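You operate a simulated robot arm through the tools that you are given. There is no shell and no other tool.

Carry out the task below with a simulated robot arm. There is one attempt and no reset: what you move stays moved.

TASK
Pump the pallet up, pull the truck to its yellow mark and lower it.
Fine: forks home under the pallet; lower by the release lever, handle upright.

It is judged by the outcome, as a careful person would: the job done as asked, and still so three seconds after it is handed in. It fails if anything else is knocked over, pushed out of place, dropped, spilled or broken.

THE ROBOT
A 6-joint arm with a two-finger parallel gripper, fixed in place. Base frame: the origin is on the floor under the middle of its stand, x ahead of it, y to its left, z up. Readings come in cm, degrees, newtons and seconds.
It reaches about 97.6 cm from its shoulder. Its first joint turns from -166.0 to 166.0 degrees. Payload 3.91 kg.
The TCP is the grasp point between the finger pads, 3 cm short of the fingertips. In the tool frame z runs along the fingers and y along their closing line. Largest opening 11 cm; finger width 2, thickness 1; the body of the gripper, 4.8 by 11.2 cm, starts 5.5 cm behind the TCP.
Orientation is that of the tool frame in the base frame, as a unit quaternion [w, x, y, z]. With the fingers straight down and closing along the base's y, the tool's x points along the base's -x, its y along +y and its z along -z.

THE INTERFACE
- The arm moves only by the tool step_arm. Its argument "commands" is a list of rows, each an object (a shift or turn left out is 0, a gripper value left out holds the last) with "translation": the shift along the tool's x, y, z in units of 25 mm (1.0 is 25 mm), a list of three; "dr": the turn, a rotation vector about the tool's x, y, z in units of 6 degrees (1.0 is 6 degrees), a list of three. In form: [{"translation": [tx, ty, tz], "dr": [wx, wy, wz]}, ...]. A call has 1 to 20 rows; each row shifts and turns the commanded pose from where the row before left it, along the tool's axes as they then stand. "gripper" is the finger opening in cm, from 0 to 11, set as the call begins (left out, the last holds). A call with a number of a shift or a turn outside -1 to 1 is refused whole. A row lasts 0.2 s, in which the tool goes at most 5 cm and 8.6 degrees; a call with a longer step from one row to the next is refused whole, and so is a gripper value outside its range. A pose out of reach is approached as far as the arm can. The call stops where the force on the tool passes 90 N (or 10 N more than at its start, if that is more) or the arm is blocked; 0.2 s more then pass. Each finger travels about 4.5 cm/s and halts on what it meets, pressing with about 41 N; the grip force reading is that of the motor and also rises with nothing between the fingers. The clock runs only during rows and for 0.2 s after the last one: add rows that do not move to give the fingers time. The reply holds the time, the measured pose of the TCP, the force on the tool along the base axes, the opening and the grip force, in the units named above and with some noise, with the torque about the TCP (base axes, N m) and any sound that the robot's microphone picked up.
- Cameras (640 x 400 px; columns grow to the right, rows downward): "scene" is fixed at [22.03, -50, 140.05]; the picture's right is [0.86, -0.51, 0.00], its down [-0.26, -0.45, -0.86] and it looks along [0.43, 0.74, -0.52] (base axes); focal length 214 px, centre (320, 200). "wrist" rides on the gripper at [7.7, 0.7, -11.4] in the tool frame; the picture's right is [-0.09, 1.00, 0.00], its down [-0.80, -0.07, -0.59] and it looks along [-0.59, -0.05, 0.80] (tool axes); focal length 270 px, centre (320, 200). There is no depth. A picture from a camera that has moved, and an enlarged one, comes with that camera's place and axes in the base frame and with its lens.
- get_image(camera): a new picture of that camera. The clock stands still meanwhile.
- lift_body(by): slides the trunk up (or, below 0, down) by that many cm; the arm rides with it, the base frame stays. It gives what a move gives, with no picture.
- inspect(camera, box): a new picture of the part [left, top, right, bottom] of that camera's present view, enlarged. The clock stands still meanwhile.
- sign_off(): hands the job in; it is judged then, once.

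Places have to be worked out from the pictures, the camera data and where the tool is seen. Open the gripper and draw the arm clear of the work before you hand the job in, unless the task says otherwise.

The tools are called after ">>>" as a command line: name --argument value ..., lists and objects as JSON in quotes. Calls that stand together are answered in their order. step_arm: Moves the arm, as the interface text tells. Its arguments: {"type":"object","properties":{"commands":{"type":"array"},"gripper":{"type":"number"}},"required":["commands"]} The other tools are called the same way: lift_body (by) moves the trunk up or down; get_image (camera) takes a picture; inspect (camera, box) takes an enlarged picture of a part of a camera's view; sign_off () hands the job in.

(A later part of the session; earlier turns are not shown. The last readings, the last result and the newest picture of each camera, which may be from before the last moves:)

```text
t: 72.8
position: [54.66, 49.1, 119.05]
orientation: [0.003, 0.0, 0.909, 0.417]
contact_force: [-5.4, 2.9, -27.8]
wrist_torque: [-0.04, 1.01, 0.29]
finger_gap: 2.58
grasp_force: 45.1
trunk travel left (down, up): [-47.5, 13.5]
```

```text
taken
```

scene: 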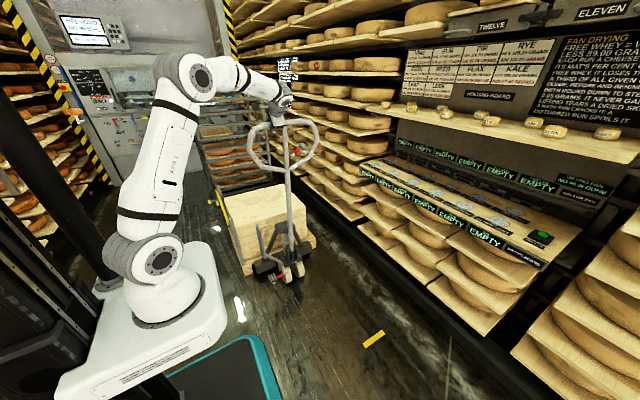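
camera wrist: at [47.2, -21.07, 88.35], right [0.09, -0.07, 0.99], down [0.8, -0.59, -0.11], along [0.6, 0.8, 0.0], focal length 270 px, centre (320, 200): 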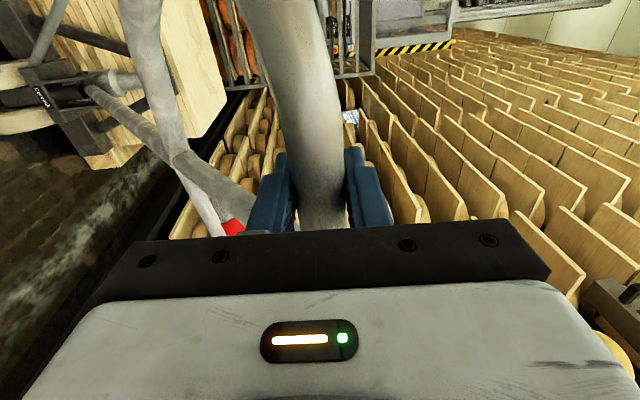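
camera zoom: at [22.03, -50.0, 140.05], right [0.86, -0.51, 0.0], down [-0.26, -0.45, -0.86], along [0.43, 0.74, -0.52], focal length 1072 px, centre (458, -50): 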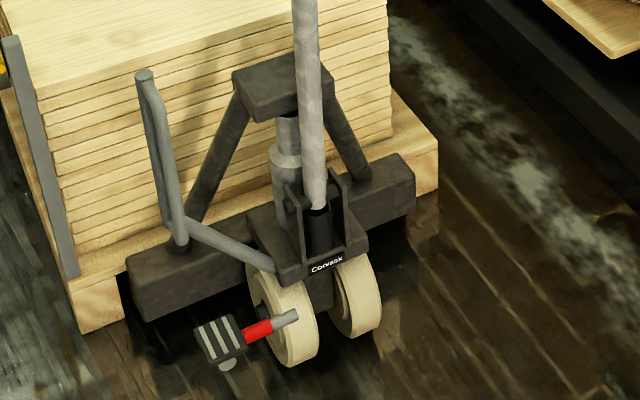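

Nearly upright again and no obvious lift. I take the same 8x view as before the stroke to compare the lift frame with the base precisely, and look at the release lever closely.

>>> inspect --camera "scene" --box '[280, 220, 345, 270]'

>>> inspect --camera "scene" --box '[270, 130, 330, 180]'

>>> inspect --camera "wrist" --box '[80, 0, 400, 240]'

```text
8.00 times, centred on (312, 245) of scene
camera zoom: at [22.03, -50.0, 140.05], right [0.86, -0.51, 0.0], down [-0.26, -0.45, -0.86], along [0.43, 0.74, -0.52], focal length 1716 px, centre (380, -160)
```

zoom: 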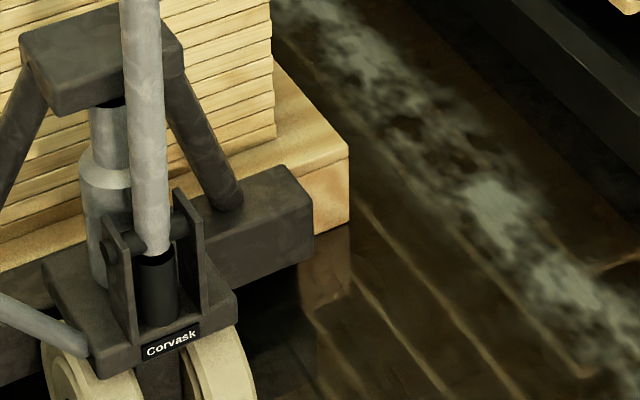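

```text
8.00 times, centred on (300, 155) of scene
camera zoom: at [22.03, -50.0, 140.05], right [0.86, -0.51, 0.0], down [-0.26, -0.45, -0.86], along [0.43, 0.74, -0.52], focal length 1716 px, centre (480, 560)
```

zoom: 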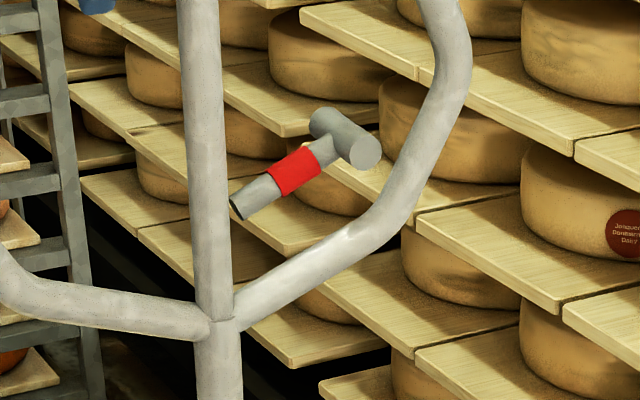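

```text
1.67 times, centred on (240, 120) of wrist
camera zoom: at [46.98, 40.71, 127.05], right [0.08, 0.65, 0.76], down [0.8, -0.5, 0.34], along [0.6, 0.57, -0.56], focal length 450 px, centre (453, 333)
```

zoom: 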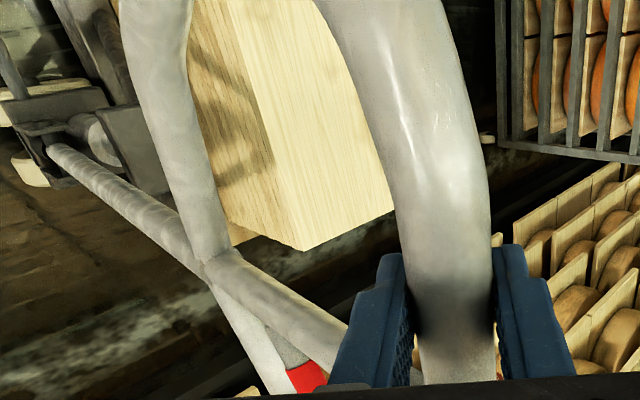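

Comparing closely, the lift frame has risen about 0.5 cm relative to the base (a dark piston ring now shows under the block), so strokes do work. I bring the handle fully upright, easing inward slightly, and nudge the truck back home before the next strokes.

>>> step_arm --commands '[{"translation": [0, 0.665, 0.75], "dr": [0.278, 0, 0]}, {"translation": [0, 0.665, 0.75], "dr": [0.278, 0, 0]}, {"translation": [0, 0.45, 0.48], "dr": [0.18, 0, 0]}, {"translation": [0, 0.1, 0.1]}, {"translation": [0, 0.1, 0.1]}, {}]' --gripper 0

>>> inspect --camera "scene" --box '[280, 220, 345, 270]'

```text
t: 74.2
position: [54.73, 55.78, 119.33]
orientation: [0.004, -0.001, 0.924, 0.382]
contact_force: [-12.9, -36.7, -27.1]
wrist_torque: [-0.38, -0.31, -1.09]
finger_gap: 2.56
grasp_force: 45.5
trunk travel left (down, up): [-47.5, 13.5]
```

```text
8.00 times, centred on (312, 245) of scene
camera zoom: at [22.03, -50.0, 140.05], right [0.86, -0.51, 0.0], down [-0.26, -0.45, -0.86], along [0.43, 0.74, -0.52], focal length 1716 px, centre (380, -160)
```

zoom: 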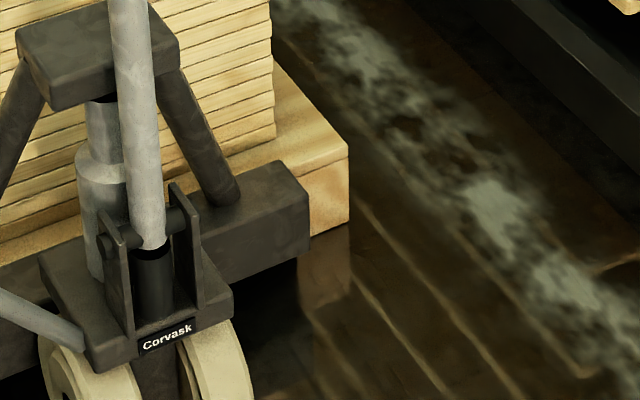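

The base is back home (nameplate at its home pixel, 37 N contact). Now a full downstroke of about 45° along the refined arc (radius 86.7 cm), stopping short of the bottom stop.

>>> step_arm --commands '[{"translation": [0, -0.99, -0.9], "dr": [-0.3745, 0, 0]}, {"translation": [0, -0.99, -0.92], "dr": [-0.3745, 0, 0]}, {"translation": [0, -0.981, -0.93], "dr": [-0.3745, 0, 0]}, {"translation": [0, -0.981, -0.942], "dr": [-0.3745, 0, 0]}, {"translation": [0, -0.981, -0.942], "dr": [-0.3745, 0, 0]}, {"translation": [0, -0.981, -0.942], "dr": [-0.3745, 0, 0]}, {"translation": [0, -0.981, -0.942], "dr": [-0.3745, 0, 0]}, {"translation": [0, -0.981, -0.942], "dr": [-0.3745, 0, 0]}, {"translation": [0, -0.981, -0.942], "dr": [-0.3745, 0, 0]}, {"translation": [0, -0.981, -0.942], "dr": [-0.3745, 0, 0]}, {"translation": [0, -0.981, -0.942], "dr": [-0.3745, 0, 0]}, {"translation": [0, -0.981, -0.942], "dr": [-0.3745, 0, 0]}, {"translation": [0, -0.981, -0.942], "dr": [-0.3745, 0, 0]}, {"translation": [0, -0.981, -0.942], "dr": [-0.3745, 0, 0]}, {"translation": [0, -0.981, -0.942], "dr": [-0.3745, 0, 0]}, {"translation": [0, -0.981, -0.942], "dr": [-0.3745, 0, 0]}, {"translation": [0, -0.981, -0.942], "dr": [-0.3745, 0, 0]}, {"translation": [0, -0.981, -0.942], "dr": [-0.3745, 0, 0]}, {"translation": [0, -0.981, -0.942], "dr": [-0.3745, 0, 0]}, {"translation": [0, -0.981, -0.942], "dr": [-0.3745, 0, 0]}]' --gripper 0

>>> inspect --camera "scene" --box '[240, 210, 345, 290]'

```text
t: 78.5
position: [54.69, -4.59, 93.7]
orientation: [0.002, -0.003, 0.706, 0.708]
contact_force: [-15.4, 7.9, -10.2]
wrist_torque: [-0.19, 1.13, 0.64]
finger_gap: 2.57
grasp_force: 45.3
trunk travel left (down, up): [-47.5, 13.5]
```

```text
5.00 times, centred on (292, 250) of scene
camera zoom: at [22.03, -50.0, 140.05], right [0.86, -0.51, 0.0], down [-0.26, -0.45, -0.86], along [0.43, 0.74, -0.52], focal length 1072 px, centre (458, -50)
```

zoom: 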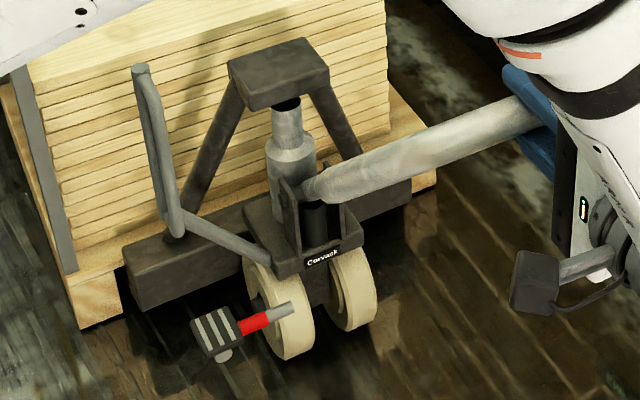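

The lift frame clearly rose this time, by roughly 1.5 cm. Now the upstroke back along the same arc.

>>> step_arm --commands '[{"translation": [0, 0.942, 0.981], "dr": [0.3745, 0, 0]}, {"translation": [0, 0.942, 0.981], "dr": [0.3745, 0, 0]}, {"translation": [0, 0.942, 0.981], "dr": [0.3745, 0, 0]}, {"translation": [0, 0.942, 0.981], "dr": [0.3745, 0, 0]}, {"translation": [0, 0.942, 0.981], "dr": [0.3745, 0, 0]}, {"translation": [0, 0.942, 0.981], "dr": [0.3745, 0, 0]}, {"translation": [0, 0.942, 0.981], "dr": [0.3745, 0, 0]}, {"translation": [0, 0.942, 0.981], "dr": [0.3745, 0, 0]}, {"translation": [0, 0.942, 0.981], "dr": [0.3745, 0, 0]}, {"translation": [0, 0.942, 0.981], "dr": [0.3745, 0, 0]}, {"translation": [0, 0.942, 0.981], "dr": [0.3745, 0, 0]}, {"translation": [0, 0.942, 0.981], "dr": [0.3745, 0, 0]}, {"translation": [0, 0.942, 0.981], "dr": [0.3745, 0, 0]}, {"translation": [0, 0.942, 0.981], "dr": [0.3745, 0, 0]}, {"translation": [0, 0.942, 0.981], "dr": [0.3745, 0, 0]}, {"translation": [0, 0.942, 0.981], "dr": [0.3745, 0, 0]}, {"translation": [0, 0.942, 0.981], "dr": [0.3745, 0, 0]}, {"translation": [0, 0.942, 0.981], "dr": [0.3745, 0, 0]}, {"translation": [0, 0.942, 0.981], "dr": [0.3745, 0, 0]}]' --gripper 0

>>> inspect --camera "scene" --box '[280, 220, 345, 270]'

>>> inspect --camera "scene" --box '[240, 210, 345, 290]'

```text
t: 82.5
position: [54.61, 52.9, 119.27]
orientation: [0.006, -0.001, 0.915, 0.403]
contact_force: [5.6, 2.3, 16.7]
wrist_torque: [0.33, 0.67, -0.35]
finger_gap: 2.58
grasp_force: 45.0
trunk travel left (down, up): [-47.5, 13.5]
```

```text
8.00 times, centred on (312, 245) of scene
camera zoom: at [22.03, -50.0, 140.05], right [0.86, -0.51, 0.0], down [-0.26, -0.45, -0.86], along [0.43, 0.74, -0.52], focal length 1716 px, centre (380, -160)
```

zoom: 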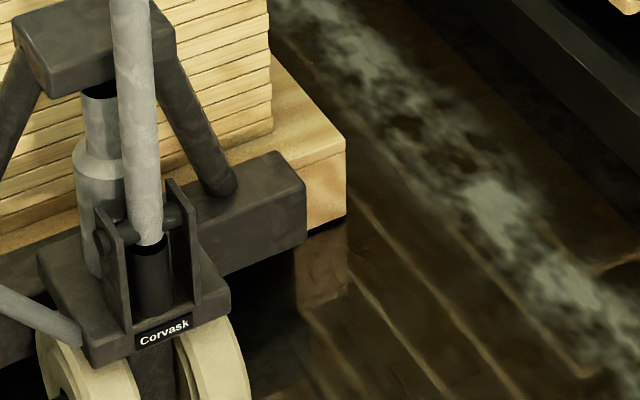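

```text
5.00 times, centred on (292, 250) of scene
camera zoom: at [22.03, -50.0, 140.05], right [0.86, -0.51, 0.0], down [-0.26, -0.45, -0.86], along [0.43, 0.74, -0.52], focal length 1072 px, centre (458, -50)
```

zoom: 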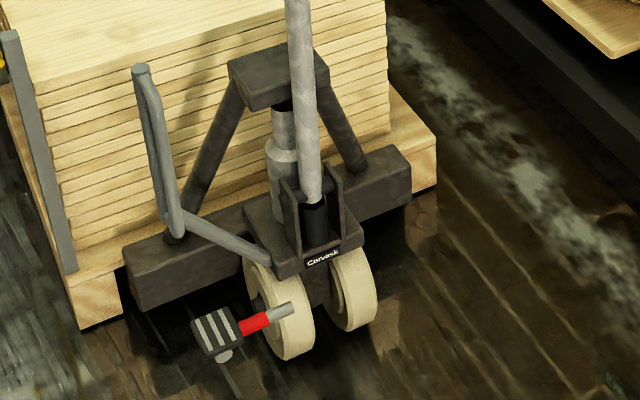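

The pallet is now on the forks and starting to clear the floor (shadow gap under its right corner). I do another downstroke.

>>> step_arm --commands '[{"translation": [0, -0.981, -0.942], "dr": [-0.3745, 0, 0]}, {"translation": [0, -0.981, -0.942], "dr": [-0.3745, 0, 0]}, {"translation": [0, -0.981, -0.942], "dr": [-0.3745, 0, 0]}, {"translation": [0, -0.981, -0.942], "dr": [-0.3745, 0, 0]}, {"translation": [0, -0.981, -0.942], "dr": [-0.3745, 0, 0]}, {"translation": [0, -0.981, -0.942], "dr": [-0.3745, 0, 0]}, {"translation": [0, -0.981, -0.942], "dr": [-0.3745, 0, 0]}, {"translation": [0, -0.981, -0.942], "dr": [-0.3745, 0, 0]}, {"translation": [0, -0.981, -0.942], "dr": [-0.3745, 0, 0]}, {"translation": [0, -0.981, -0.942], "dr": [-0.3745, 0, 0]}, {"translation": [0, -0.981, -0.942], "dr": [-0.3745, 0, 0]}, {"translation": [0, -0.981, -0.942], "dr": [-0.3745, 0, 0]}, {"translation": [0, -0.981, -0.942], "dr": [-0.3745, 0, 0]}, {"translation": [0, -0.981, -0.942], "dr": [-0.3745, 0, 0]}, {"translation": [0, -0.981, -0.942], "dr": [-0.3745, 0, 0]}, {"translation": [0, -0.981, -0.942], "dr": [-0.3745, 0, 0]}, {"translation": [0, -0.981, -0.942], "dr": [-0.3745, 0, 0]}, {"translation": [0, -0.981, -0.942], "dr": [-0.3745, 0, 0]}, {"translation": [0, -0.981, -0.942], "dr": [-0.3745, 0, 0]}]' --gripper 0

>>> inspect --camera "scene" --box '[240, 210, 345, 290]'

```text
t: 86.5
position: [54.65, -4.6, 93.57]
orientation: [0.003, -0.003, 0.706, 0.708]
contact_force: [-6.9, -6.0, 4.1]
wrist_torque: [0.01, 1.17, 0.03]
finger_gap: 2.56
grasp_force: 45.4
trunk travel left (down, up): [-47.5, 13.5]
```

```text
5.00 times, centred on (292, 250) of scene
camera zoom: at [22.03, -50.0, 140.05], right [0.86, -0.51, 0.0], down [-0.26, -0.45, -0.86], along [0.43, 0.74, -0.52], focal length 1072 px, centre (458, -50)
```

zoom: 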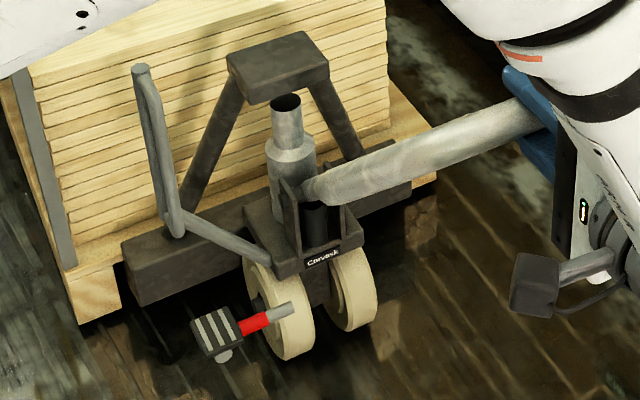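

Each stroke adds roughly 1.3 cm, and the pallet is now off the floor. Upstroke again.

>>> step_arm --commands '[{"translation": [0, 0.942, 0.981], "dr": [0.3745, 0, 0]}, {"translation": [0, 0.942, 0.981], "dr": [0.3745, 0, 0]}, {"translation": [0, 0.942, 0.981], "dr": [0.3745, 0, 0]}, {"translation": [0, 0.942, 0.981], "dr": [0.3745, 0, 0]}, {"translation": [0, 0.942, 0.981], "dr": [0.3745, 0, 0]}, {"translation": [0, 0.942, 0.981], "dr": [0.3745, 0, 0]}, {"translation": [0, 0.942, 0.981], "dr": [0.3745, 0, 0]}, {"translation": [0, 0.942, 0.981], "dr": [0.3745, 0, 0]}, {"translation": [0, 0.942, 0.981], "dr": [0.3745, 0, 0]}, {"translation": [0, 0.942, 0.981], "dr": [0.3745, 0, 0]}, {"translation": [0, 0.942, 0.981], "dr": [0.3745, 0, 0]}, {"translation": [0, 0.942, 0.981], "dr": [0.3745, 0, 0]}, {"translation": [0, 0.942, 0.981], "dr": [0.3745, 0, 0]}, {"translation": [0, 0.942, 0.981], "dr": [0.3745, 0, 0]}, {"translation": [0, 0.942, 0.981], "dr": [0.3745, 0, 0]}, {"translation": [0, 0.942, 0.981], "dr": [0.3745, 0, 0]}, {"translation": [0, 0.942, 0.981], "dr": [0.3745, 0, 0]}, {"translation": [0, 0.942, 0.981], "dr": [0.3745, 0, 0]}, {"translation": [0, 0.942, 0.981], "dr": [0.3745, 0, 0]}]' --gripper 0

>>> inspect --camera "scene" --box '[280, 220, 345, 270]'

```text
t: 90.5
position: [54.7, 53.0, 119.14]
orientation: [0.007, -0.001, 0.915, 0.403]
contact_force: [4.7, 2.4, 12.5]
wrist_torque: [0.37, 0.36, -0.16]
finger_gap: 2.6
grasp_force: 44.7
trunk travel left (down, up): [-47.5, 13.5]
```

```text
8.00 times, centred on (312, 245) of scene
camera zoom: at [22.03, -50.0, 140.05], right [0.86, -0.51, 0.0], down [-0.26, -0.45, -0.86], along [0.43, 0.74, -0.52], focal length 1716 px, centre (380, -160)
```

zoom: 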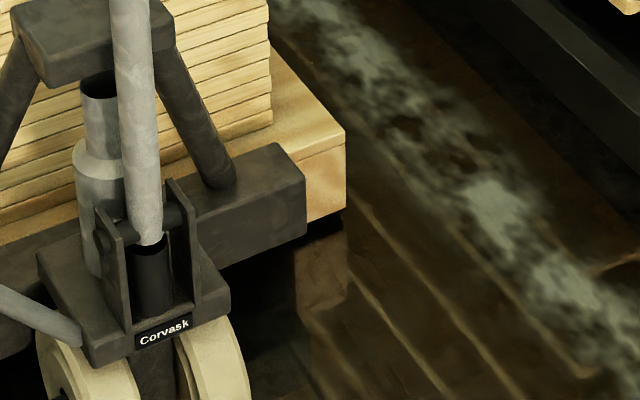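

The truck base is still in place and the pallet about 1.3 cm up. Another downstroke.

>>> step_arm --commands '[{"translation": [0, -0.981, -0.942], "dr": [-0.3745, 0, 0]}, {"translation": [0, -0.981, -0.942], "dr": [-0.3745, 0, 0]}, {"translation": [0, -0.981, -0.942], "dr": [-0.3745, 0, 0]}, {"translation": [0, -0.981, -0.942], "dr": [-0.3745, 0, 0]}, {"translation": [0, -0.981, -0.942], "dr": [-0.3745, 0, 0]}, {"translation": [0, -0.981, -0.942], "dr": [-0.3745, 0, 0]}, {"translation": [0, -0.981, -0.942], "dr": [-0.3745, 0, 0]}, {"translation": [0, -0.981, -0.942], "dr": [-0.3745, 0, 0]}, {"translation": [0, -0.981, -0.942], "dr": [-0.3745, 0, 0]}, {"translation": [0, -0.981, -0.942], "dr": [-0.3745, 0, 0]}, {"translation": [0, -0.981, -0.942], "dr": [-0.3745, 0, 0]}, {"translation": [0, -0.981, -0.942], "dr": [-0.3745, 0, 0]}, {"translation": [0, -0.981, -0.942], "dr": [-0.3745, 0, 0]}, {"translation": [0, -0.981, -0.942], "dr": [-0.3745, 0, 0]}, {"translation": [0, -0.981, -0.942], "dr": [-0.3745, 0, 0]}, {"translation": [0, -0.981, -0.942], "dr": [-0.3745, 0, 0]}, {"translation": [0, -0.981, -0.942], "dr": [-0.3745, 0, 0]}, {"translation": [0, -0.981, -0.942], "dr": [-0.3745, 0, 0]}, {"translation": [0, -0.981, -0.942], "dr": [-0.3745, 0, 0]}]' --gripper 0

```text
t: 94.5
position: [54.61, -4.53, 93.31]
orientation: [0.002, -0.003, 0.706, 0.708]
contact_force: [-20.0, 1.4, -4.2]
wrist_torque: [0.01, 0.78, 0.65]
finger_gap: 2.55
grasp_force: 45.3
trunk travel left (down, up): [-47.5, 13.5]
```

Stroke completed without trouble (forces under 20 N). Upstroke next.

>>> step_arm --commands '[{"translation": [0, 0.942, 0.981], "dr": [0.3745, 0, 0]}, {"translation": [0, 0.942, 0.981], "dr": [0.3745, 0, 0]}, {"translation": [0, 0.942, 0.981], "dr": [0.3745, 0, 0]}, {"translation": [0, 0.942, 0.981], "dr": [0.3745, 0, 0]}, {"translation": [0, 0.942, 0.981], "dr": [0.3745, 0, 0]}, {"translation": [0, 0.942, 0.981], "dr": [0.3745, 0, 0]}, {"translation": [0, 0.942, 0.981], "dr": [0.3745, 0, 0]}, {"translation": [0, 0.942, 0.981], "dr": [0.3745, 0, 0]}, {"translation": [0, 0.942, 0.981], "dr": [0.3745, 0, 0]}, {"translation": [0, 0.942, 0.981], "dr": [0.3745, 0, 0]}, {"translation": [0, 0.942, 0.981], "dr": [0.3745, 0, 0]}, {"translation": [0, 0.942, 0.981], "dr": [0.3745, 0, 0]}, {"translation": [0, 0.942, 0.981], "dr": [0.3745, 0, 0]}, {"translation": [0, 0.942, 0.981], "dr": [0.3745, 0, 0]}, {"translation": [0, 0.942, 0.981], "dr": [0.3745, 0, 0]}, {"translation": [0, 0.942, 0.981], "dr": [0.3745, 0, 0]}, {"translation": [0, 0.942, 0.981], "dr": [0.3745, 0, 0]}, {"translation": [0, 0.942, 0.981], "dr": [0.3745, 0, 0]}, {"translation": [0, 0.942, 0.981], "dr": [0.3745, 0, 0]}]' --gripper 0

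>>> inspect --camera "scene" --box '[280, 220, 345, 270]'

>>> inspect --camera "scene" --box '[200, 170, 360, 290]'

```text
t: 98.5
position: [54.62, 53.12, 118.99]
orientation: [0.006, -0.001, 0.915, 0.403]
contact_force: [7.6, 2.3, 20.6]
wrist_torque: [0.32, 0.34, -0.12]
finger_gap: 2.57
grasp_force: 45.2
trunk travel left (down, up): [-47.5, 13.5]
```

```text
8.00 times, centred on (312, 245) of scene
camera zoom: at [22.03, -50.0, 140.05], right [0.86, -0.51, 0.0], down [-0.26, -0.45, -0.86], along [0.43, 0.74, -0.52], focal length 1716 px, centre (380, -160)
```

zoom: 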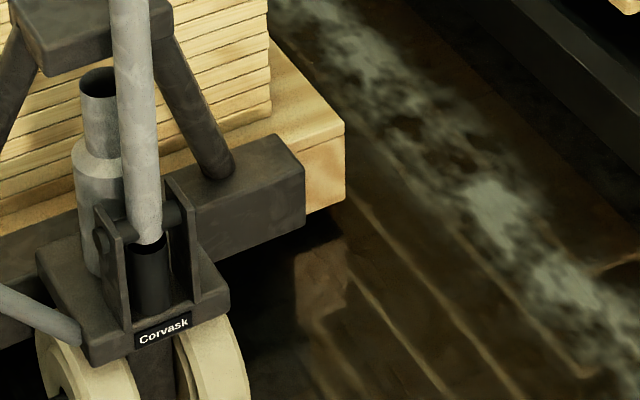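

```text
3.33 times, centred on (280, 230) of scene
camera zoom: at [22.03, -50.0, 140.05], right [0.86, -0.51, 0.0], down [-0.26, -0.45, -0.86], along [0.43, 0.74, -0.52], focal length 715 px, centre (453, 100)
```

zoom: 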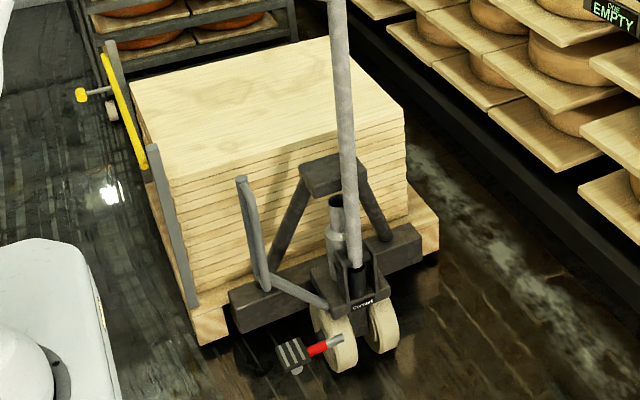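

The pallet is about 2 cm clear now. Two more strokes for comfortable clearance; downstroke.

>>> step_arm --commands '[{"translation": [0, -0.981, -0.942], "dr": [-0.3745, 0, 0]}, {"translation": [0, -0.981, -0.942], "dr": [-0.3745, 0, 0]}, {"translation": [0, -0.981, -0.942], "dr": [-0.3745, 0, 0]}, {"translation": [0, -0.981, -0.942], "dr": [-0.3745, 0, 0]}, {"translation": [0, -0.981, -0.942], "dr": [-0.3745, 0, 0]}, {"translation": [0, -0.981, -0.942], "dr": [-0.3745, 0, 0]}, {"translation": [0, -0.981, -0.942], "dr": [-0.3745, 0, 0]}, {"translation": [0, -0.981, -0.942], "dr": [-0.3745, 0, 0]}, {"translation": [0, -0.981, -0.942], "dr": [-0.3745, 0, 0]}, {"translation": [0, -0.981, -0.942], "dr": [-0.3745, 0, 0]}, {"translation": [0, -0.981, -0.942], "dr": [-0.3745, 0, 0]}, {"translation": [0, -0.981, -0.942], "dr": [-0.3745, 0, 0]}, {"translation": [0, -0.981, -0.942], "dr": [-0.3745, 0, 0]}, {"translation": [0, -0.981, -0.942], "dr": [-0.3745, 0, 0]}, {"translation": [0, -0.981, -0.942], "dr": [-0.3745, 0, 0]}, {"translation": [0, -0.981, -0.942], "dr": [-0.3745, 0, 0]}, {"translation": [0, -0.981, -0.942], "dr": [-0.3745, 0, 0]}, {"translation": [0, -0.981, -0.942], "dr": [-0.3745, 0, 0]}, {"translation": [0, -0.981, -0.942], "dr": [-0.3745, 0, 0]}]' --gripper 0

```text
t: 102.5
position: [54.62, -4.47, 93.18]
orientation: [0.002, -0.003, 0.707, 0.707]
contact_force: [-19.9, 5.8, -8.4]
wrist_torque: [-0.02, 0.73, 0.71]
finger_gap: 2.58
grasp_force: 45.6
trunk travel left (down, up): [-47.5, 13.5]
```

The downstroke went fine. Upstroke.

>>> step_arm --commands '[{"translation": [0, 0.942, 0.981], "dr": [0.3745, 0, 0]}, {"translation": [0, 0.942, 0.981], "dr": [0.3745, 0, 0]}, {"translation": [0, 0.942, 0.981], "dr": [0.3745, 0, 0]}, {"translation": [0, 0.942, 0.981], "dr": [0.3745, 0, 0]}, {"translation": [0, 0.942, 0.981], "dr": [0.3745, 0, 0]}, {"translation": [0, 0.942, 0.981], "dr": [0.3745, 0, 0]}, {"translation": [0, 0.942, 0.981], "dr": [0.3745, 0, 0]}, {"translation": [0, 0.942, 0.981], "dr": [0.3745, 0, 0]}, {"translation": [0, 0.942, 0.981], "dr": [0.3745, 0, 0]}, {"translation": [0, 0.942, 0.981], "dr": [0.3745, 0, 0]}, {"translation": [0, 0.942, 0.981], "dr": [0.3745, 0, 0]}, {"translation": [0, 0.942, 0.981], "dr": [0.3745, 0, 0]}, {"translation": [0, 0.942, 0.981], "dr": [0.3745, 0, 0]}, {"translation": [0, 0.942, 0.981], "dr": [0.3745, 0, 0]}, {"translation": [0, 0.942, 0.981], "dr": [0.3745, 0, 0]}, {"translation": [0, 0.942, 0.981], "dr": [0.3745, 0, 0]}, {"translation": [0, 0.942, 0.981], "dr": [0.3745, 0, 0]}, {"translation": [0, 0.942, 0.981], "dr": [0.3745, 0, 0]}, {"translation": [0, 0.942, 0.981], "dr": [0.3745, 0, 0]}]' --gripper 0

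>>> inspect --camera "scene" --box '[280, 220, 345, 270]'

```text
t: 106.5
position: [54.74, 52.83, 118.94]
orientation: [0.007, -0.002, 0.915, 0.404]
contact_force: [13.0, 2.5, 32.2]
wrist_torque: [0.22, 0.11, -0.47]
finger_gap: 2.61
grasp_force: 45.3
trunk travel left (down, up): [-47.5, 13.5]
```

```text
8.00 times, centred on (312, 245) of scene
camera zoom: at [22.03, -50.0, 140.05], right [0.86, -0.51, 0.0], down [-0.26, -0.45, -0.86], along [0.43, 0.74, -0.52], focal length 1716 px, centre (380, -160)
```

zoom: 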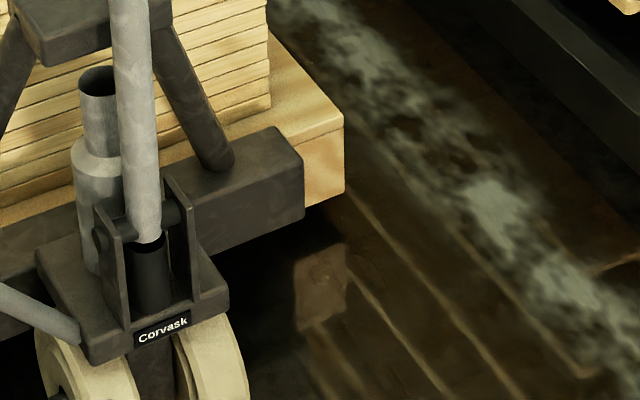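

The pallet is about 3 cm clear. I add another stroke, with a slight outward correction (the tool sits a bit low: +32 N in z).

>>> step_arm --commands '[{"translation": [0, -0.93, -0.99], "dr": [-0.3745, 0, 0]}, {"translation": [0, -0.96, -0.96], "dr": [-0.3745, 0, 0]}, {"translation": [0, -0.981, -0.942], "dr": [-0.3745, 0, 0]}, {"translation": [0, -0.981, -0.942], "dr": [-0.3745, 0, 0]}, {"translation": [0, -0.981, -0.942], "dr": [-0.3745, 0, 0]}, {"translation": [0, -0.981, -0.942], "dr": [-0.3745, 0, 0]}, {"translation": [0, -0.981, -0.942], "dr": [-0.3745, 0, 0]}, {"translation": [0, -0.981, -0.942], "dr": [-0.3745, 0, 0]}, {"translation": [0, -0.981, -0.942], "dr": [-0.3745, 0, 0]}, {"translation": [0, -0.981, -0.942], "dr": [-0.3745, 0, 0]}, {"translation": [0, -0.981, -0.942], "dr": [-0.3745, 0, 0]}, {"translation": [0, -0.981, -0.942], "dr": [-0.3745, 0, 0]}, {"translation": [0, -0.981, -0.942], "dr": [-0.3745, 0, 0]}, {"translation": [0, -0.981, -0.942], "dr": [-0.3745, 0, 0]}, {"translation": [0, -0.981, -0.942], "dr": [-0.3745, 0, 0]}, {"translation": [0, -0.981, -0.942], "dr": [-0.3745, 0, 0]}, {"translation": [0, -0.981, -0.942], "dr": [-0.3745, 0, 0]}, {"translation": [0, -0.981, -0.942], "dr": [-0.3745, 0, 0]}, {"translation": [0, -0.981, -0.942], "dr": [-0.3745, 0, 0]}]' --gripper 0

```text
t: 110.5
position: [54.66, -4.68, 93.62]
orientation: [0.006, -0.004, 0.706, 0.708]
contact_force: [-17.3, -0.4, -2.2]
wrist_torque: [0.02, 1.0, 0.54]
finger_gap: 2.55
grasp_force: 45.1
trunk travel left (down, up): [-47.5, 13.5]
```

Forces are low at the bottom of the stroke. Upstroke back to upright.

>>> step_arm --commands '[{"translation": [0, 0.942, 0.981], "dr": [0.3745, 0, 0]}, {"translation": [0, 0.942, 0.981], "dr": [0.3745, 0, 0]}, {"translation": [0, 0.942, 0.981], "dr": [0.3745, 0, 0]}, {"translation": [0, 0.942, 0.981], "dr": [0.3745, 0, 0]}, {"translation": [0, 0.942, 0.981], "dr": [0.3745, 0, 0]}, {"translation": [0, 0.942, 0.981], "dr": [0.3745, 0, 0]}, {"translation": [0, 0.942, 0.981], "dr": [0.3745, 0, 0]}, {"translation": [0, 0.942, 0.981], "dr": [0.3745, 0, 0]}, {"translation": [0, 0.942, 0.981], "dr": [0.3745, 0, 0]}, {"translation": [0, 0.942, 0.981], "dr": [0.3745, 0, 0]}, {"translation": [0, 0.942, 0.981], "dr": [0.3745, 0, 0]}, {"translation": [0, 0.942, 0.981], "dr": [0.3745, 0, 0]}, {"translation": [0, 0.942, 0.981], "dr": [0.3745, 0, 0]}, {"translation": [0, 0.942, 0.981], "dr": [0.3745, 0, 0]}, {"translation": [0, 0.942, 0.981], "dr": [0.3745, 0, 0]}, {"translation": [0, 0.942, 0.981], "dr": [0.3745, 0, 0]}, {"translation": [0, 0.942, 0.981], "dr": [0.3745, 0, 0]}, {"translation": [0, 0.942, 0.981], "dr": [0.3745, 0, 0]}, {"translation": [0, 0.942, 0.981], "dr": [0.3745, 0, 0]}]' --gripper 0

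>>> inspect --camera "scene" --box '[200, 170, 360, 290]'

>>> inspect --camera "scene" --box '[280, 220, 345, 270]'

```text
t: 114.5
position: [54.68, 53.18, 118.95]
orientation: [0.007, -0.001, 0.915, 0.403]
contact_force: [8.6, 2.1, 19.9]
wrist_torque: [0.31, 0.3, -0.15]
finger_gap: 2.6
grasp_force: 44.9
trunk travel left (down, up): [-47.5, 13.5]
```

```text
3.33 times, centred on (280, 230) of scene
camera zoom: at [22.03, -50.0, 140.05], right [0.86, -0.51, 0.0], down [-0.26, -0.45, -0.86], along [0.43, 0.74, -0.52], focal length 715 px, centre (453, 100)
```

zoom: 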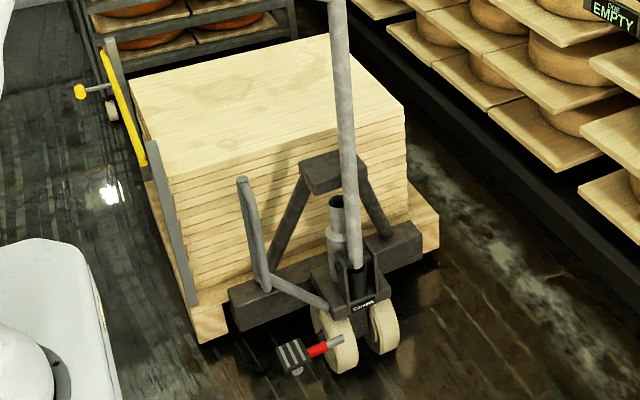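

```text
8.00 times, centred on (312, 245) of scene
camera zoom: at [22.03, -50.0, 140.05], right [0.86, -0.51, 0.0], down [-0.26, -0.45, -0.86], along [0.43, 0.74, -0.52], focal length 1716 px, centre (380, -160)
```

zoom: 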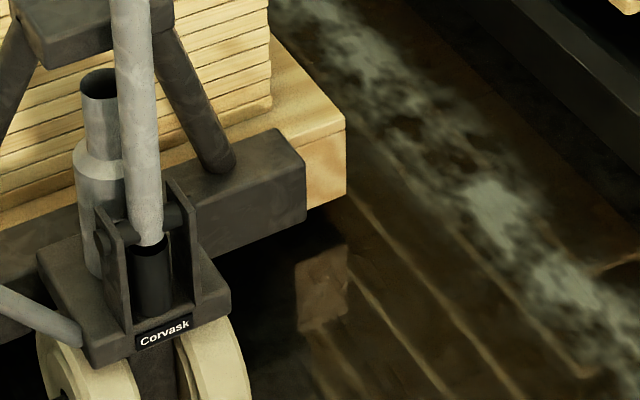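

No further rise this time, so the lift is at its top; the pallet's corner is about 3.5 cm clear of the floor, base unmoved. I bring the handle the last 3 cm to fully upright before letting go.

>>> step_arm --commands '[{"translation": [0, 0.4, 0.4], "dr": [0.16, 0, 0]}, {"translation": [0, 0.38, 0.36], "dr": [0.16, 0, 0]}, {"translation": [0, 0.12, 0.08], "dr": [0.05, 0, 0]}, {}]' --gripper 0

```text
t: 115.5
position: [54.74, 56.08, 119.05]
orientation: [0.005, -0.001, 0.923, 0.385]
contact_force: [4.8, -2.4, 13.7]
wrist_torque: [-0.09, -0.56, -1.06]
finger_gap: 2.56
grasp_force: 44.8
trunk travel left (down, up): [-47.5, 13.5]
```

Handle is practically upright. I nudge 3 mm more to feel the stop, then open the fingers.

>>> step_arm --commands '[{"translation": [0, 0.1, 0.1]}, {"translation": [0, 0.05, 0.05]}, {}]' --gripper 0

>>> step_arm --commands '[{}, {}, {}, {}, {}, {}, {}]' --gripper 11

>>> get_image --camera "wrist"

```text
t: 116.2
position: [54.62, 56.68, 118.91]
orientation: [0.005, -0.001, 0.924, 0.384]
contact_force: [2.8, -7.3, 7.4]
wrist_torque: [-0.1, -0.26, -0.81]
finger_gap: 2.57
grasp_force: 44.6
trunk travel left (down, up): [-47.5, 13.5]
```

```text
t: 117.8
position: [54.66, 56.89, 119.0]
orientation: [0.005, -0.001, 0.923, 0.384]
contact_force: [0.2, 0.2, 0.1]
wrist_torque: [0.05, 0.01, 0.01]
finger_gap: 11.0
grasp_force: 0.0
trunk travel left (down, up): [-47.5, 13.5]
```

```text
taken
camera wrist: at [46.88, 49.07, 127.49], right [0.08, 0.7, 0.71], down [0.8, -0.47, 0.38], along [0.6, 0.53, -0.6], focal length 270 px, centre (320, 200)
```

wrist: 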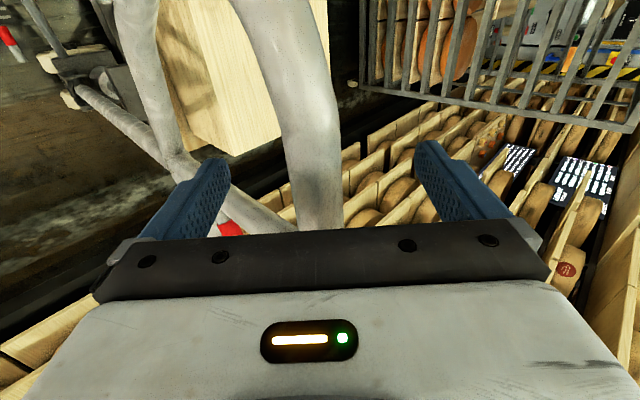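

The handle stays put with the fingers open. I retreat along the tool axis, then away toward -y.

>>> step_arm --commands '[{"translation": [0, 0, -1]}, {"translation": [0, 0, -1]}, {"translation": [0, 0, -1]}, {"translation": [0, 0, -1]}, {"translation": [0, 0, -1]}, {"translation": [0, -0.707, -0.707]}, {"translation": [0, -0.707, -0.707]}, {"translation": [0, -0.707, -0.707]}, {"translation": [0, -0.707, -0.707]}, {"translation": [0, -0.707, -0.707]}, {"translation": [0, -0.707, -0.707]}]' --gripper 11

>>> get_image --camera "scene"

>>> get_image --camera "wrist"

>>> inspect --camera "scene" --box '[200, 110, 360, 290]'

```text
t: 120.2
position: [54.71, 32.87, 127.67]
orientation: [0.005, -0.001, 0.923, 0.385]
contact_force: [-0.4, 0.1, -0.2]
wrist_torque: [-0.03, 0.02, 0.01]
finger_gap: 11.0
grasp_force: 0.0
trunk travel left (down, up): [-47.5, 13.5]
```

```text
taken
```

scene: 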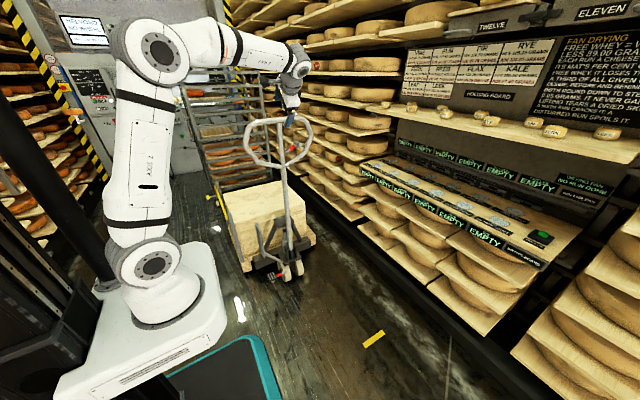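

```text
taken
camera wrist: at [46.75, 25.12, 136.22], right [0.08, 0.7, 0.71], down [0.8, -0.47, 0.38], along [0.6, 0.53, -0.6], focal length 270 px, centre (320, 200)
```

wrist: 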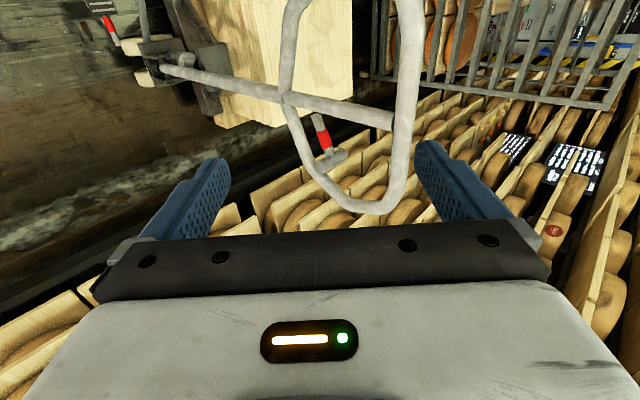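

```text
2.22 times, centred on (280, 200) of scene
camera zoom: at [22.03, -50.0, 140.05], right [0.86, -0.51, 0.0], down [-0.26, -0.45, -0.86], along [0.43, 0.74, -0.52], focal length 477 px, centre (409, 200)
```

zoom: 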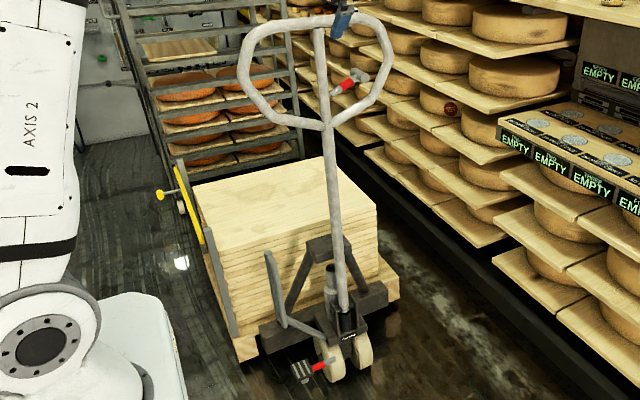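

Handle stands upright on its own and the load is raised. I retrace my earlier path back to (41, 33, 92) in front of the D-grip, then turn the tool level toward +y again.

>>> step_arm --commands '[{"translation": [0.4, -0.707, 0.707]}, {"translation": [0.4, -0.707, 0.707]}, {"translation": [0.4, -0.707, 0.707]}, {"translation": [0.4, -0.707, 0.707]}, {"translation": [0.4, -0.707, 0.707]}, {"translation": [0.4, -0.707, 0.707]}, {"translation": [0.4, -0.707, 0.707]}, {"translation": [0.4, -0.707, 0.707]}, {"translation": [0.4, -0.707, 0.707]}, {"translation": [0.4, -0.707, 0.707]}, {"translation": [0.4, -0.707, 0.707]}, {"translation": [0.4, -0.707, 0.707]}, {"translation": [0.4, -0.707, 0.707]}, {"translation": [0.4, -0.707, 0.707]}]' --gripper 11

>>> step_arm --commands '[{"dr": [0, 0, 1]}, {"dr": [0, 0, 1]}, {"dr": [0, 0, 1]}, {"dr": [0, 0, 1]}, {"dr": [0, 0, 1]}, {"dr": [0, 0, 1]}, {"dr": [0, 0, 1]}, {"dr": [0, 0, 1]}, {"dr": [0, 0, 1]}, {"dr": [0, 0, 1]}, {"dr": [0, 0, 1]}, {"dr": [0, 0, 1]}, {"dr": [0, 0, 1]}, {"dr": [0, 0, 1]}, {"dr": [0, 0, 1]}]'

>>> step_arm --commands '[{"dr": [0, 1, 0]}, {"dr": [0, 1, 0]}, {"dr": [0, 1, 0]}, {"dr": [0, 1, 0]}, {"dr": [0, 1, 0]}, {"dr": [0, 1, 0]}, {"dr": [0, 1, 0]}, {"dr": [0, 0.5, 0]}]'

```text
t: 123.2
position: [40.91, 33.12, 92.58]
orientation: [0.005, -0.001, 0.923, 0.384]
contact_force: [-0.1, 0.1, 0.2]
wrist_torque: [0.0, 0.03, 0.0]
finger_gap: 11.0
grasp_force: 0.0
trunk travel left (down, up): [-47.5, 13.5]
```

```text
t: 126.5
position: [40.94, 32.99, 92.5]
orientation: [-0.269, 0.652, 0.653, 0.275]
contact_force: [-0.3, -0.1, 0.5]
wrist_torque: [-0.04, -0.02, -0.01]
finger_gap: 11.01
grasp_force: 0.2
trunk travel left (down, up): [-47.5, 13.5]
```

```text
t: 128.2
position: [40.89, 33.17, 92.62]
orientation: [-0.497, 0.497, 0.501, 0.505]
contact_force: [-0.4, -0.3, 0.1]
wrist_torque: [-0.04, 0.0, -0.02]
finger_gap: 11.0
grasp_force: 0.0
trunk travel left (down, up): [-47.5, 13.5]
```

The tool is level at (40.9, 33, 92.6). I lower the trunk 40 cm back to the D-grip's height.

>>> lift_body --by -40

>>> get_image --camera "wrist"

```text
t: 132.1
position: [40.95, 32.95, 52.61]
orientation: [-0.498, 0.497, 0.502, 0.503]
contact_force: [0.3, -0.9, 0.2]
wrist_torque: [-0.02, 0.01, 0.03]
finger_gap: 11.0
grasp_force: 0.0
trunk travel left (down, up): [-7.5, 53.5]
```

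```text
taken
camera wrist: at [41.53, 21.41, 60.29], right [1.0, 0.0, -0.08], down [-0.06, -0.59, -0.8], along [-0.04, 0.81, -0.59], focal length 270 px, centre (320, 200)
```

wrist: 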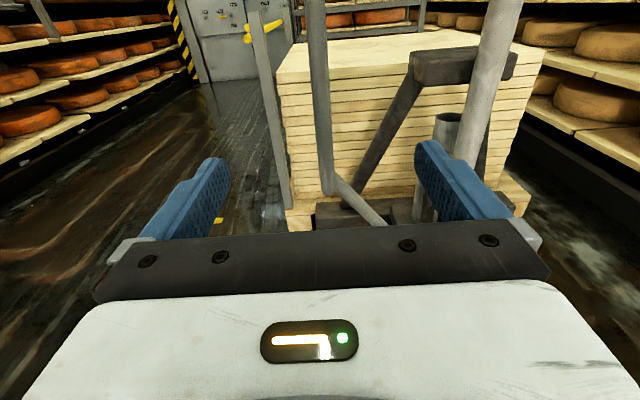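

Before gripping I check, empty-handed, that this tool pose stays reachable down to y≈-17, where the pull should end.

>>> step_arm --commands '[{"translation": [0, 0, -1]}, {"translation": [0, 0, -1]}, {"translation": [0, 0, -1]}, {"translation": [0, 0, -1]}, {"translation": [0, 0, -1]}, {"translation": [0, 0, -1]}, {"translation": [0, 0, -1]}, {"translation": [0, 0, -1]}, {"translation": [0, 0, -1]}, {"translation": [0, 0, -1]}, {"translation": [0, 0, -1]}, {"translation": [0, 0, -1]}, {"translation": [0, 0, -1]}, {"translation": [0, 0, -1]}, {"translation": [0, 0, -1]}, {"translation": [0, 0, -1]}, {"translation": [0, 0, -1]}, {"translation": [0, 0, -1]}, {"translation": [0, 0, -1]}, {"translation": [0, 0, -1]}]' --gripper 11

>>> get_image --camera "scene"

```text
t: 136.3
position: [40.85, -16.98, 52.43]
orientation: [-0.498, 0.496, 0.502, 0.503]
contact_force: [-0.4, -0.9, -0.6]
wrist_torque: [0.04, 0.06, 0.0]
finger_gap: 11.02
grasp_force: 0.1
trunk travel left (down, up): [-7.5, 53.5]
```

```text
taken
```

scene: 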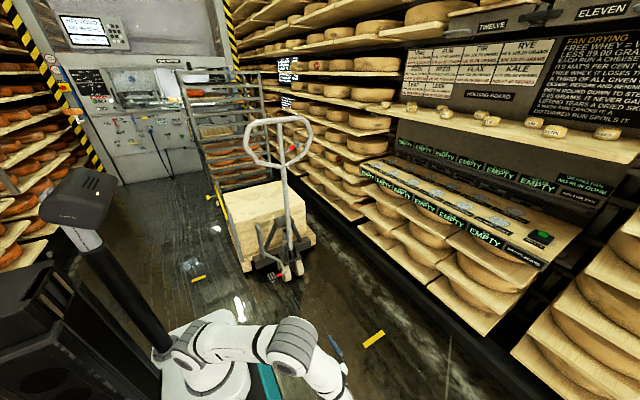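

The whole pull range is reachable. I go back toward the D-grip with fingers open.

>>> step_arm --commands '[{"translation": [0, 0, 1]}, {"translation": [0, 0, 1]}, {"translation": [0, 0, 1]}, {"translation": [0, 0, 1]}, {"translation": [0, 0, 1]}, {"translation": [0, 0, 1]}, {"translation": [0, 0, 1]}, {"translation": [0, 0, 1]}, {"translation": [0, 0, 1]}, {"translation": [0, 0, 1]}, {"translation": [0, 0, 1]}, {"translation": [0, 0, 1]}, {"translation": [0, 0, 1]}, {"translation": [0, 0, 1]}, {"translation": [0, 0, 1]}, {"translation": [0, 0, 1]}, {"translation": [0, 0, 1]}, {"translation": [0, 0, 1]}, {"translation": [0, 0, 1]}, {"translation": [0, 0, 1]}]' --gripper 11

>>> step_arm --commands '[{"translation": [0, 0.01, 1]}, {"translation": [0, 0.01, 1]}, {"translation": [0, 0, 1]}, {"translation": [0, 0, 1]}, {"translation": [0, 0, 1]}, {"translation": [0, 0, 1]}]' --gripper 11

>>> get_image --camera "wrist"

```text
t: 140.5
position: [40.96, 33.05, 52.54]
orientation: [-0.498, 0.498, 0.501, 0.503]
contact_force: [1.8, -0.2, -0.7]
wrist_torque: [0.03, -0.01, -0.04]
finger_gap: 11.02
grasp_force: 0.0
trunk travel left (down, up): [-7.5, 53.5]
```

```text
t: 141.9
position: [40.98, 48.12, 52.49]
orientation: [-0.498, 0.497, 0.502, 0.503]
contact_force: [-0.8, -0.4, 0.1]
wrist_torque: [-0.01, 0.02, -0.03]
finger_gap: 11.01
grasp_force: 0.0
trunk travel left (down, up): [-7.5, 53.5]
```

```text
taken
camera wrist: at [41.61, 36.46, 60.26], right [1.0, 0.0, -0.08], down [-0.06, -0.59, -0.8], along [-0.05, 0.81, -0.59], focal length 270 px, centre (320, 200)
```

wrist: 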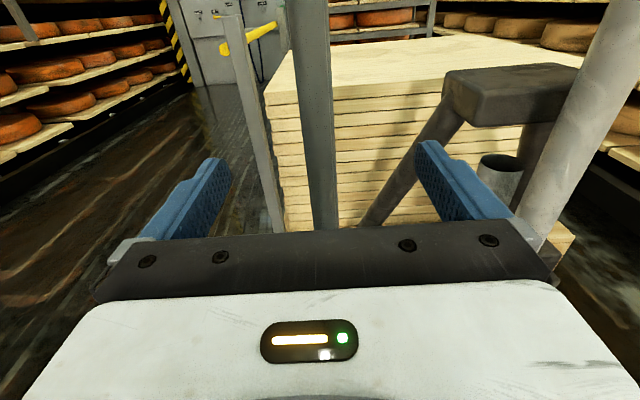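

The D-grip is centred between the fingers. I advance 5.4 cm to straddle bar and post, then close.

>>> step_arm --commands '[{"translation": [0, 0, 0.72]}, {"translation": [0, 0, 0.72]}, {"translation": [0, 0, 0.72]}]' --gripper 11

>>> step_arm --commands '[{}, {}, {}, {}, {}, {}, {}, {}]' --gripper 0

```text
t: 142.7
position: [41.21, 53.39, 52.61]
orientation: [-0.498, 0.496, 0.502, 0.503]
contact_force: [0.0, 0.0, 0.4]
wrist_torque: [0.02, -0.02, -0.01]
finger_gap: 11.01
grasp_force: 0.1
trunk travel left (down, up): [-7.5, 53.5]
```

```text
t: 144.5
position: [40.94, 53.41, 52.63]
orientation: [-0.498, 0.496, 0.502, 0.504]
contact_force: [-9.3, -2.3, 0.3]
wrist_torque: [0.06, 0.84, 0.21]
finger_gap: 2.18
grasp_force: 44.8
trunk travel left (down, up): [-7.5, 53.5]
```

Gripped (2.18 cm). I start the pull gently, 2 cm toward -y, and check force and picture for slipping.

>>> step_arm --commands '[{"translation": [0, -0.04, -0.2]}, {"translation": [0, 0, -0.3]}, {"translation": [0, 0, -0.3]}]' --gripper 0

>>> inspect --camera "scene" --box '[280, 220, 345, 270]'

>>> get_image --camera "wrist"

```text
t: 145.3
position: [40.97, 51.33, 52.58]
orientation: [-0.497, 0.497, 0.501, 0.504]
contact_force: [-0.4, -5.0, -0.1]
wrist_torque: [0.38, 0.59, 0.03]
finger_gap: 2.16
grasp_force: 44.9
trunk travel left (down, up): [-7.5, 53.5]
```

```text
8.00 times, centred on (312, 245) of scene
camera zoom: at [22.03, -50.0, 140.05], right [0.86, -0.51, 0.0], down [-0.26, -0.45, -0.86], along [0.43, 0.74, -0.52], focal length 1716 px, centre (380, -160)
```

zoom: 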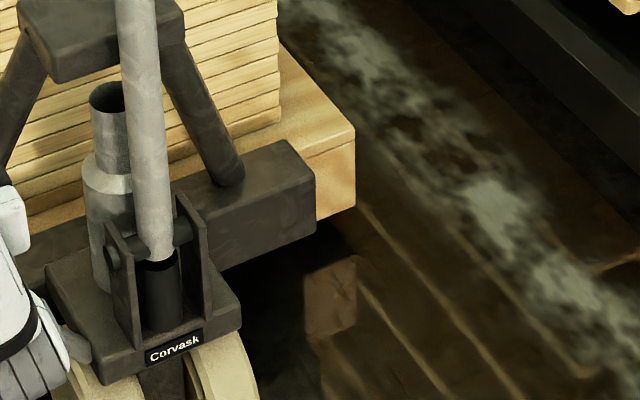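

```text
taken
camera wrist: at [41.56, 39.71, 60.32], right [1.0, 0.0, -0.08], down [-0.06, -0.59, -0.8], along [-0.04, 0.81, -0.59], focal length 270 px, centre (320, 200)
```

wrist: 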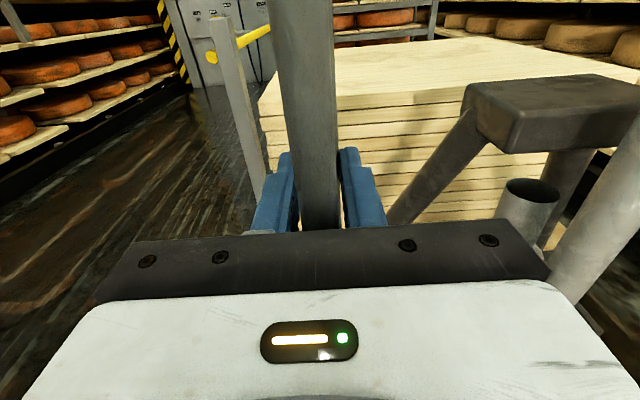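

Truck and pallet both moved with the gripper without slip. I continue pulling about 27 cm at an even pace, slowing at the end.

>>> step_arm --commands '[{"translation": [0, 0, -0.4]}, {"translation": [0, 0, -0.5]}, {"translation": [0, 0, -0.6]}, {"translation": [0, 0, -0.6]}, {"translation": [0, 0, -0.6]}, {"translation": [0, 0, -0.6]}, {"translation": [0, 0, -0.6]}, {"translation": [0, 0, -0.6]}, {"translation": [0, 0, -0.6]}, {"translation": [0, 0, -0.6]}, {"translation": [0, 0, -0.6]}, {"translation": [0, 0, -0.6]}, {"translation": [0, 0, -0.6]}, {"translation": [0, 0, -0.6]}, {"translation": [0, 0, -0.6]}, {"translation": [0, 0, -0.6]}, {"translation": [0, 0, -0.6]}, {"translation": [0, 0, -0.5]}, {"translation": [0, 0, -0.4]}, {"translation": [0, 0, -0.2]}]' --gripper 0

>>> get_image --camera "scene"

>>> get_image --camera "wrist"

```text
t: 149.5
position: [40.97, 23.91, 52.62]
orientation: [-0.497, 0.497, 0.5, 0.505]
contact_force: [27.9, -0.1, 23.6]
wrist_torque: [0.59, 0.66, -0.74]
finger_gap: 2.17
grasp_force: 45.0
trunk travel left (down, up): [-7.5, 53.5]
```

```text
taken
```

scene: 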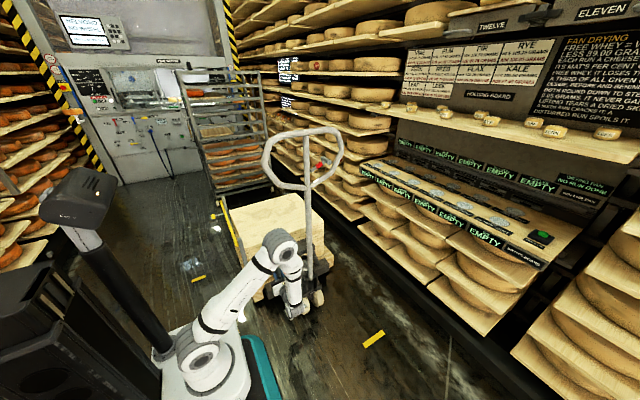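

```text
taken
camera wrist: at [41.53, 12.22, 60.26], right [1.0, 0.0, -0.08], down [-0.07, -0.59, -0.8], along [-0.04, 0.81, -0.59], focal length 270 px, centre (320, 200)
```

wrist: 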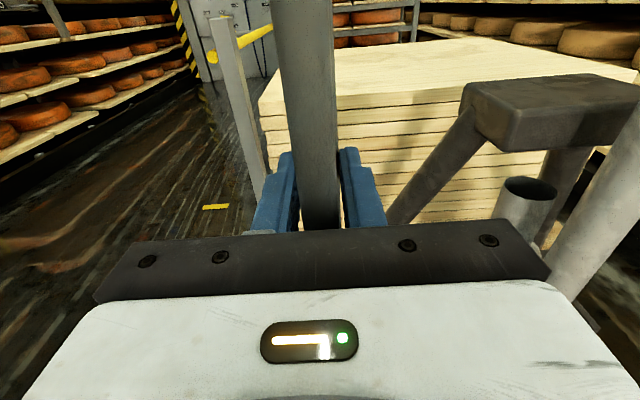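

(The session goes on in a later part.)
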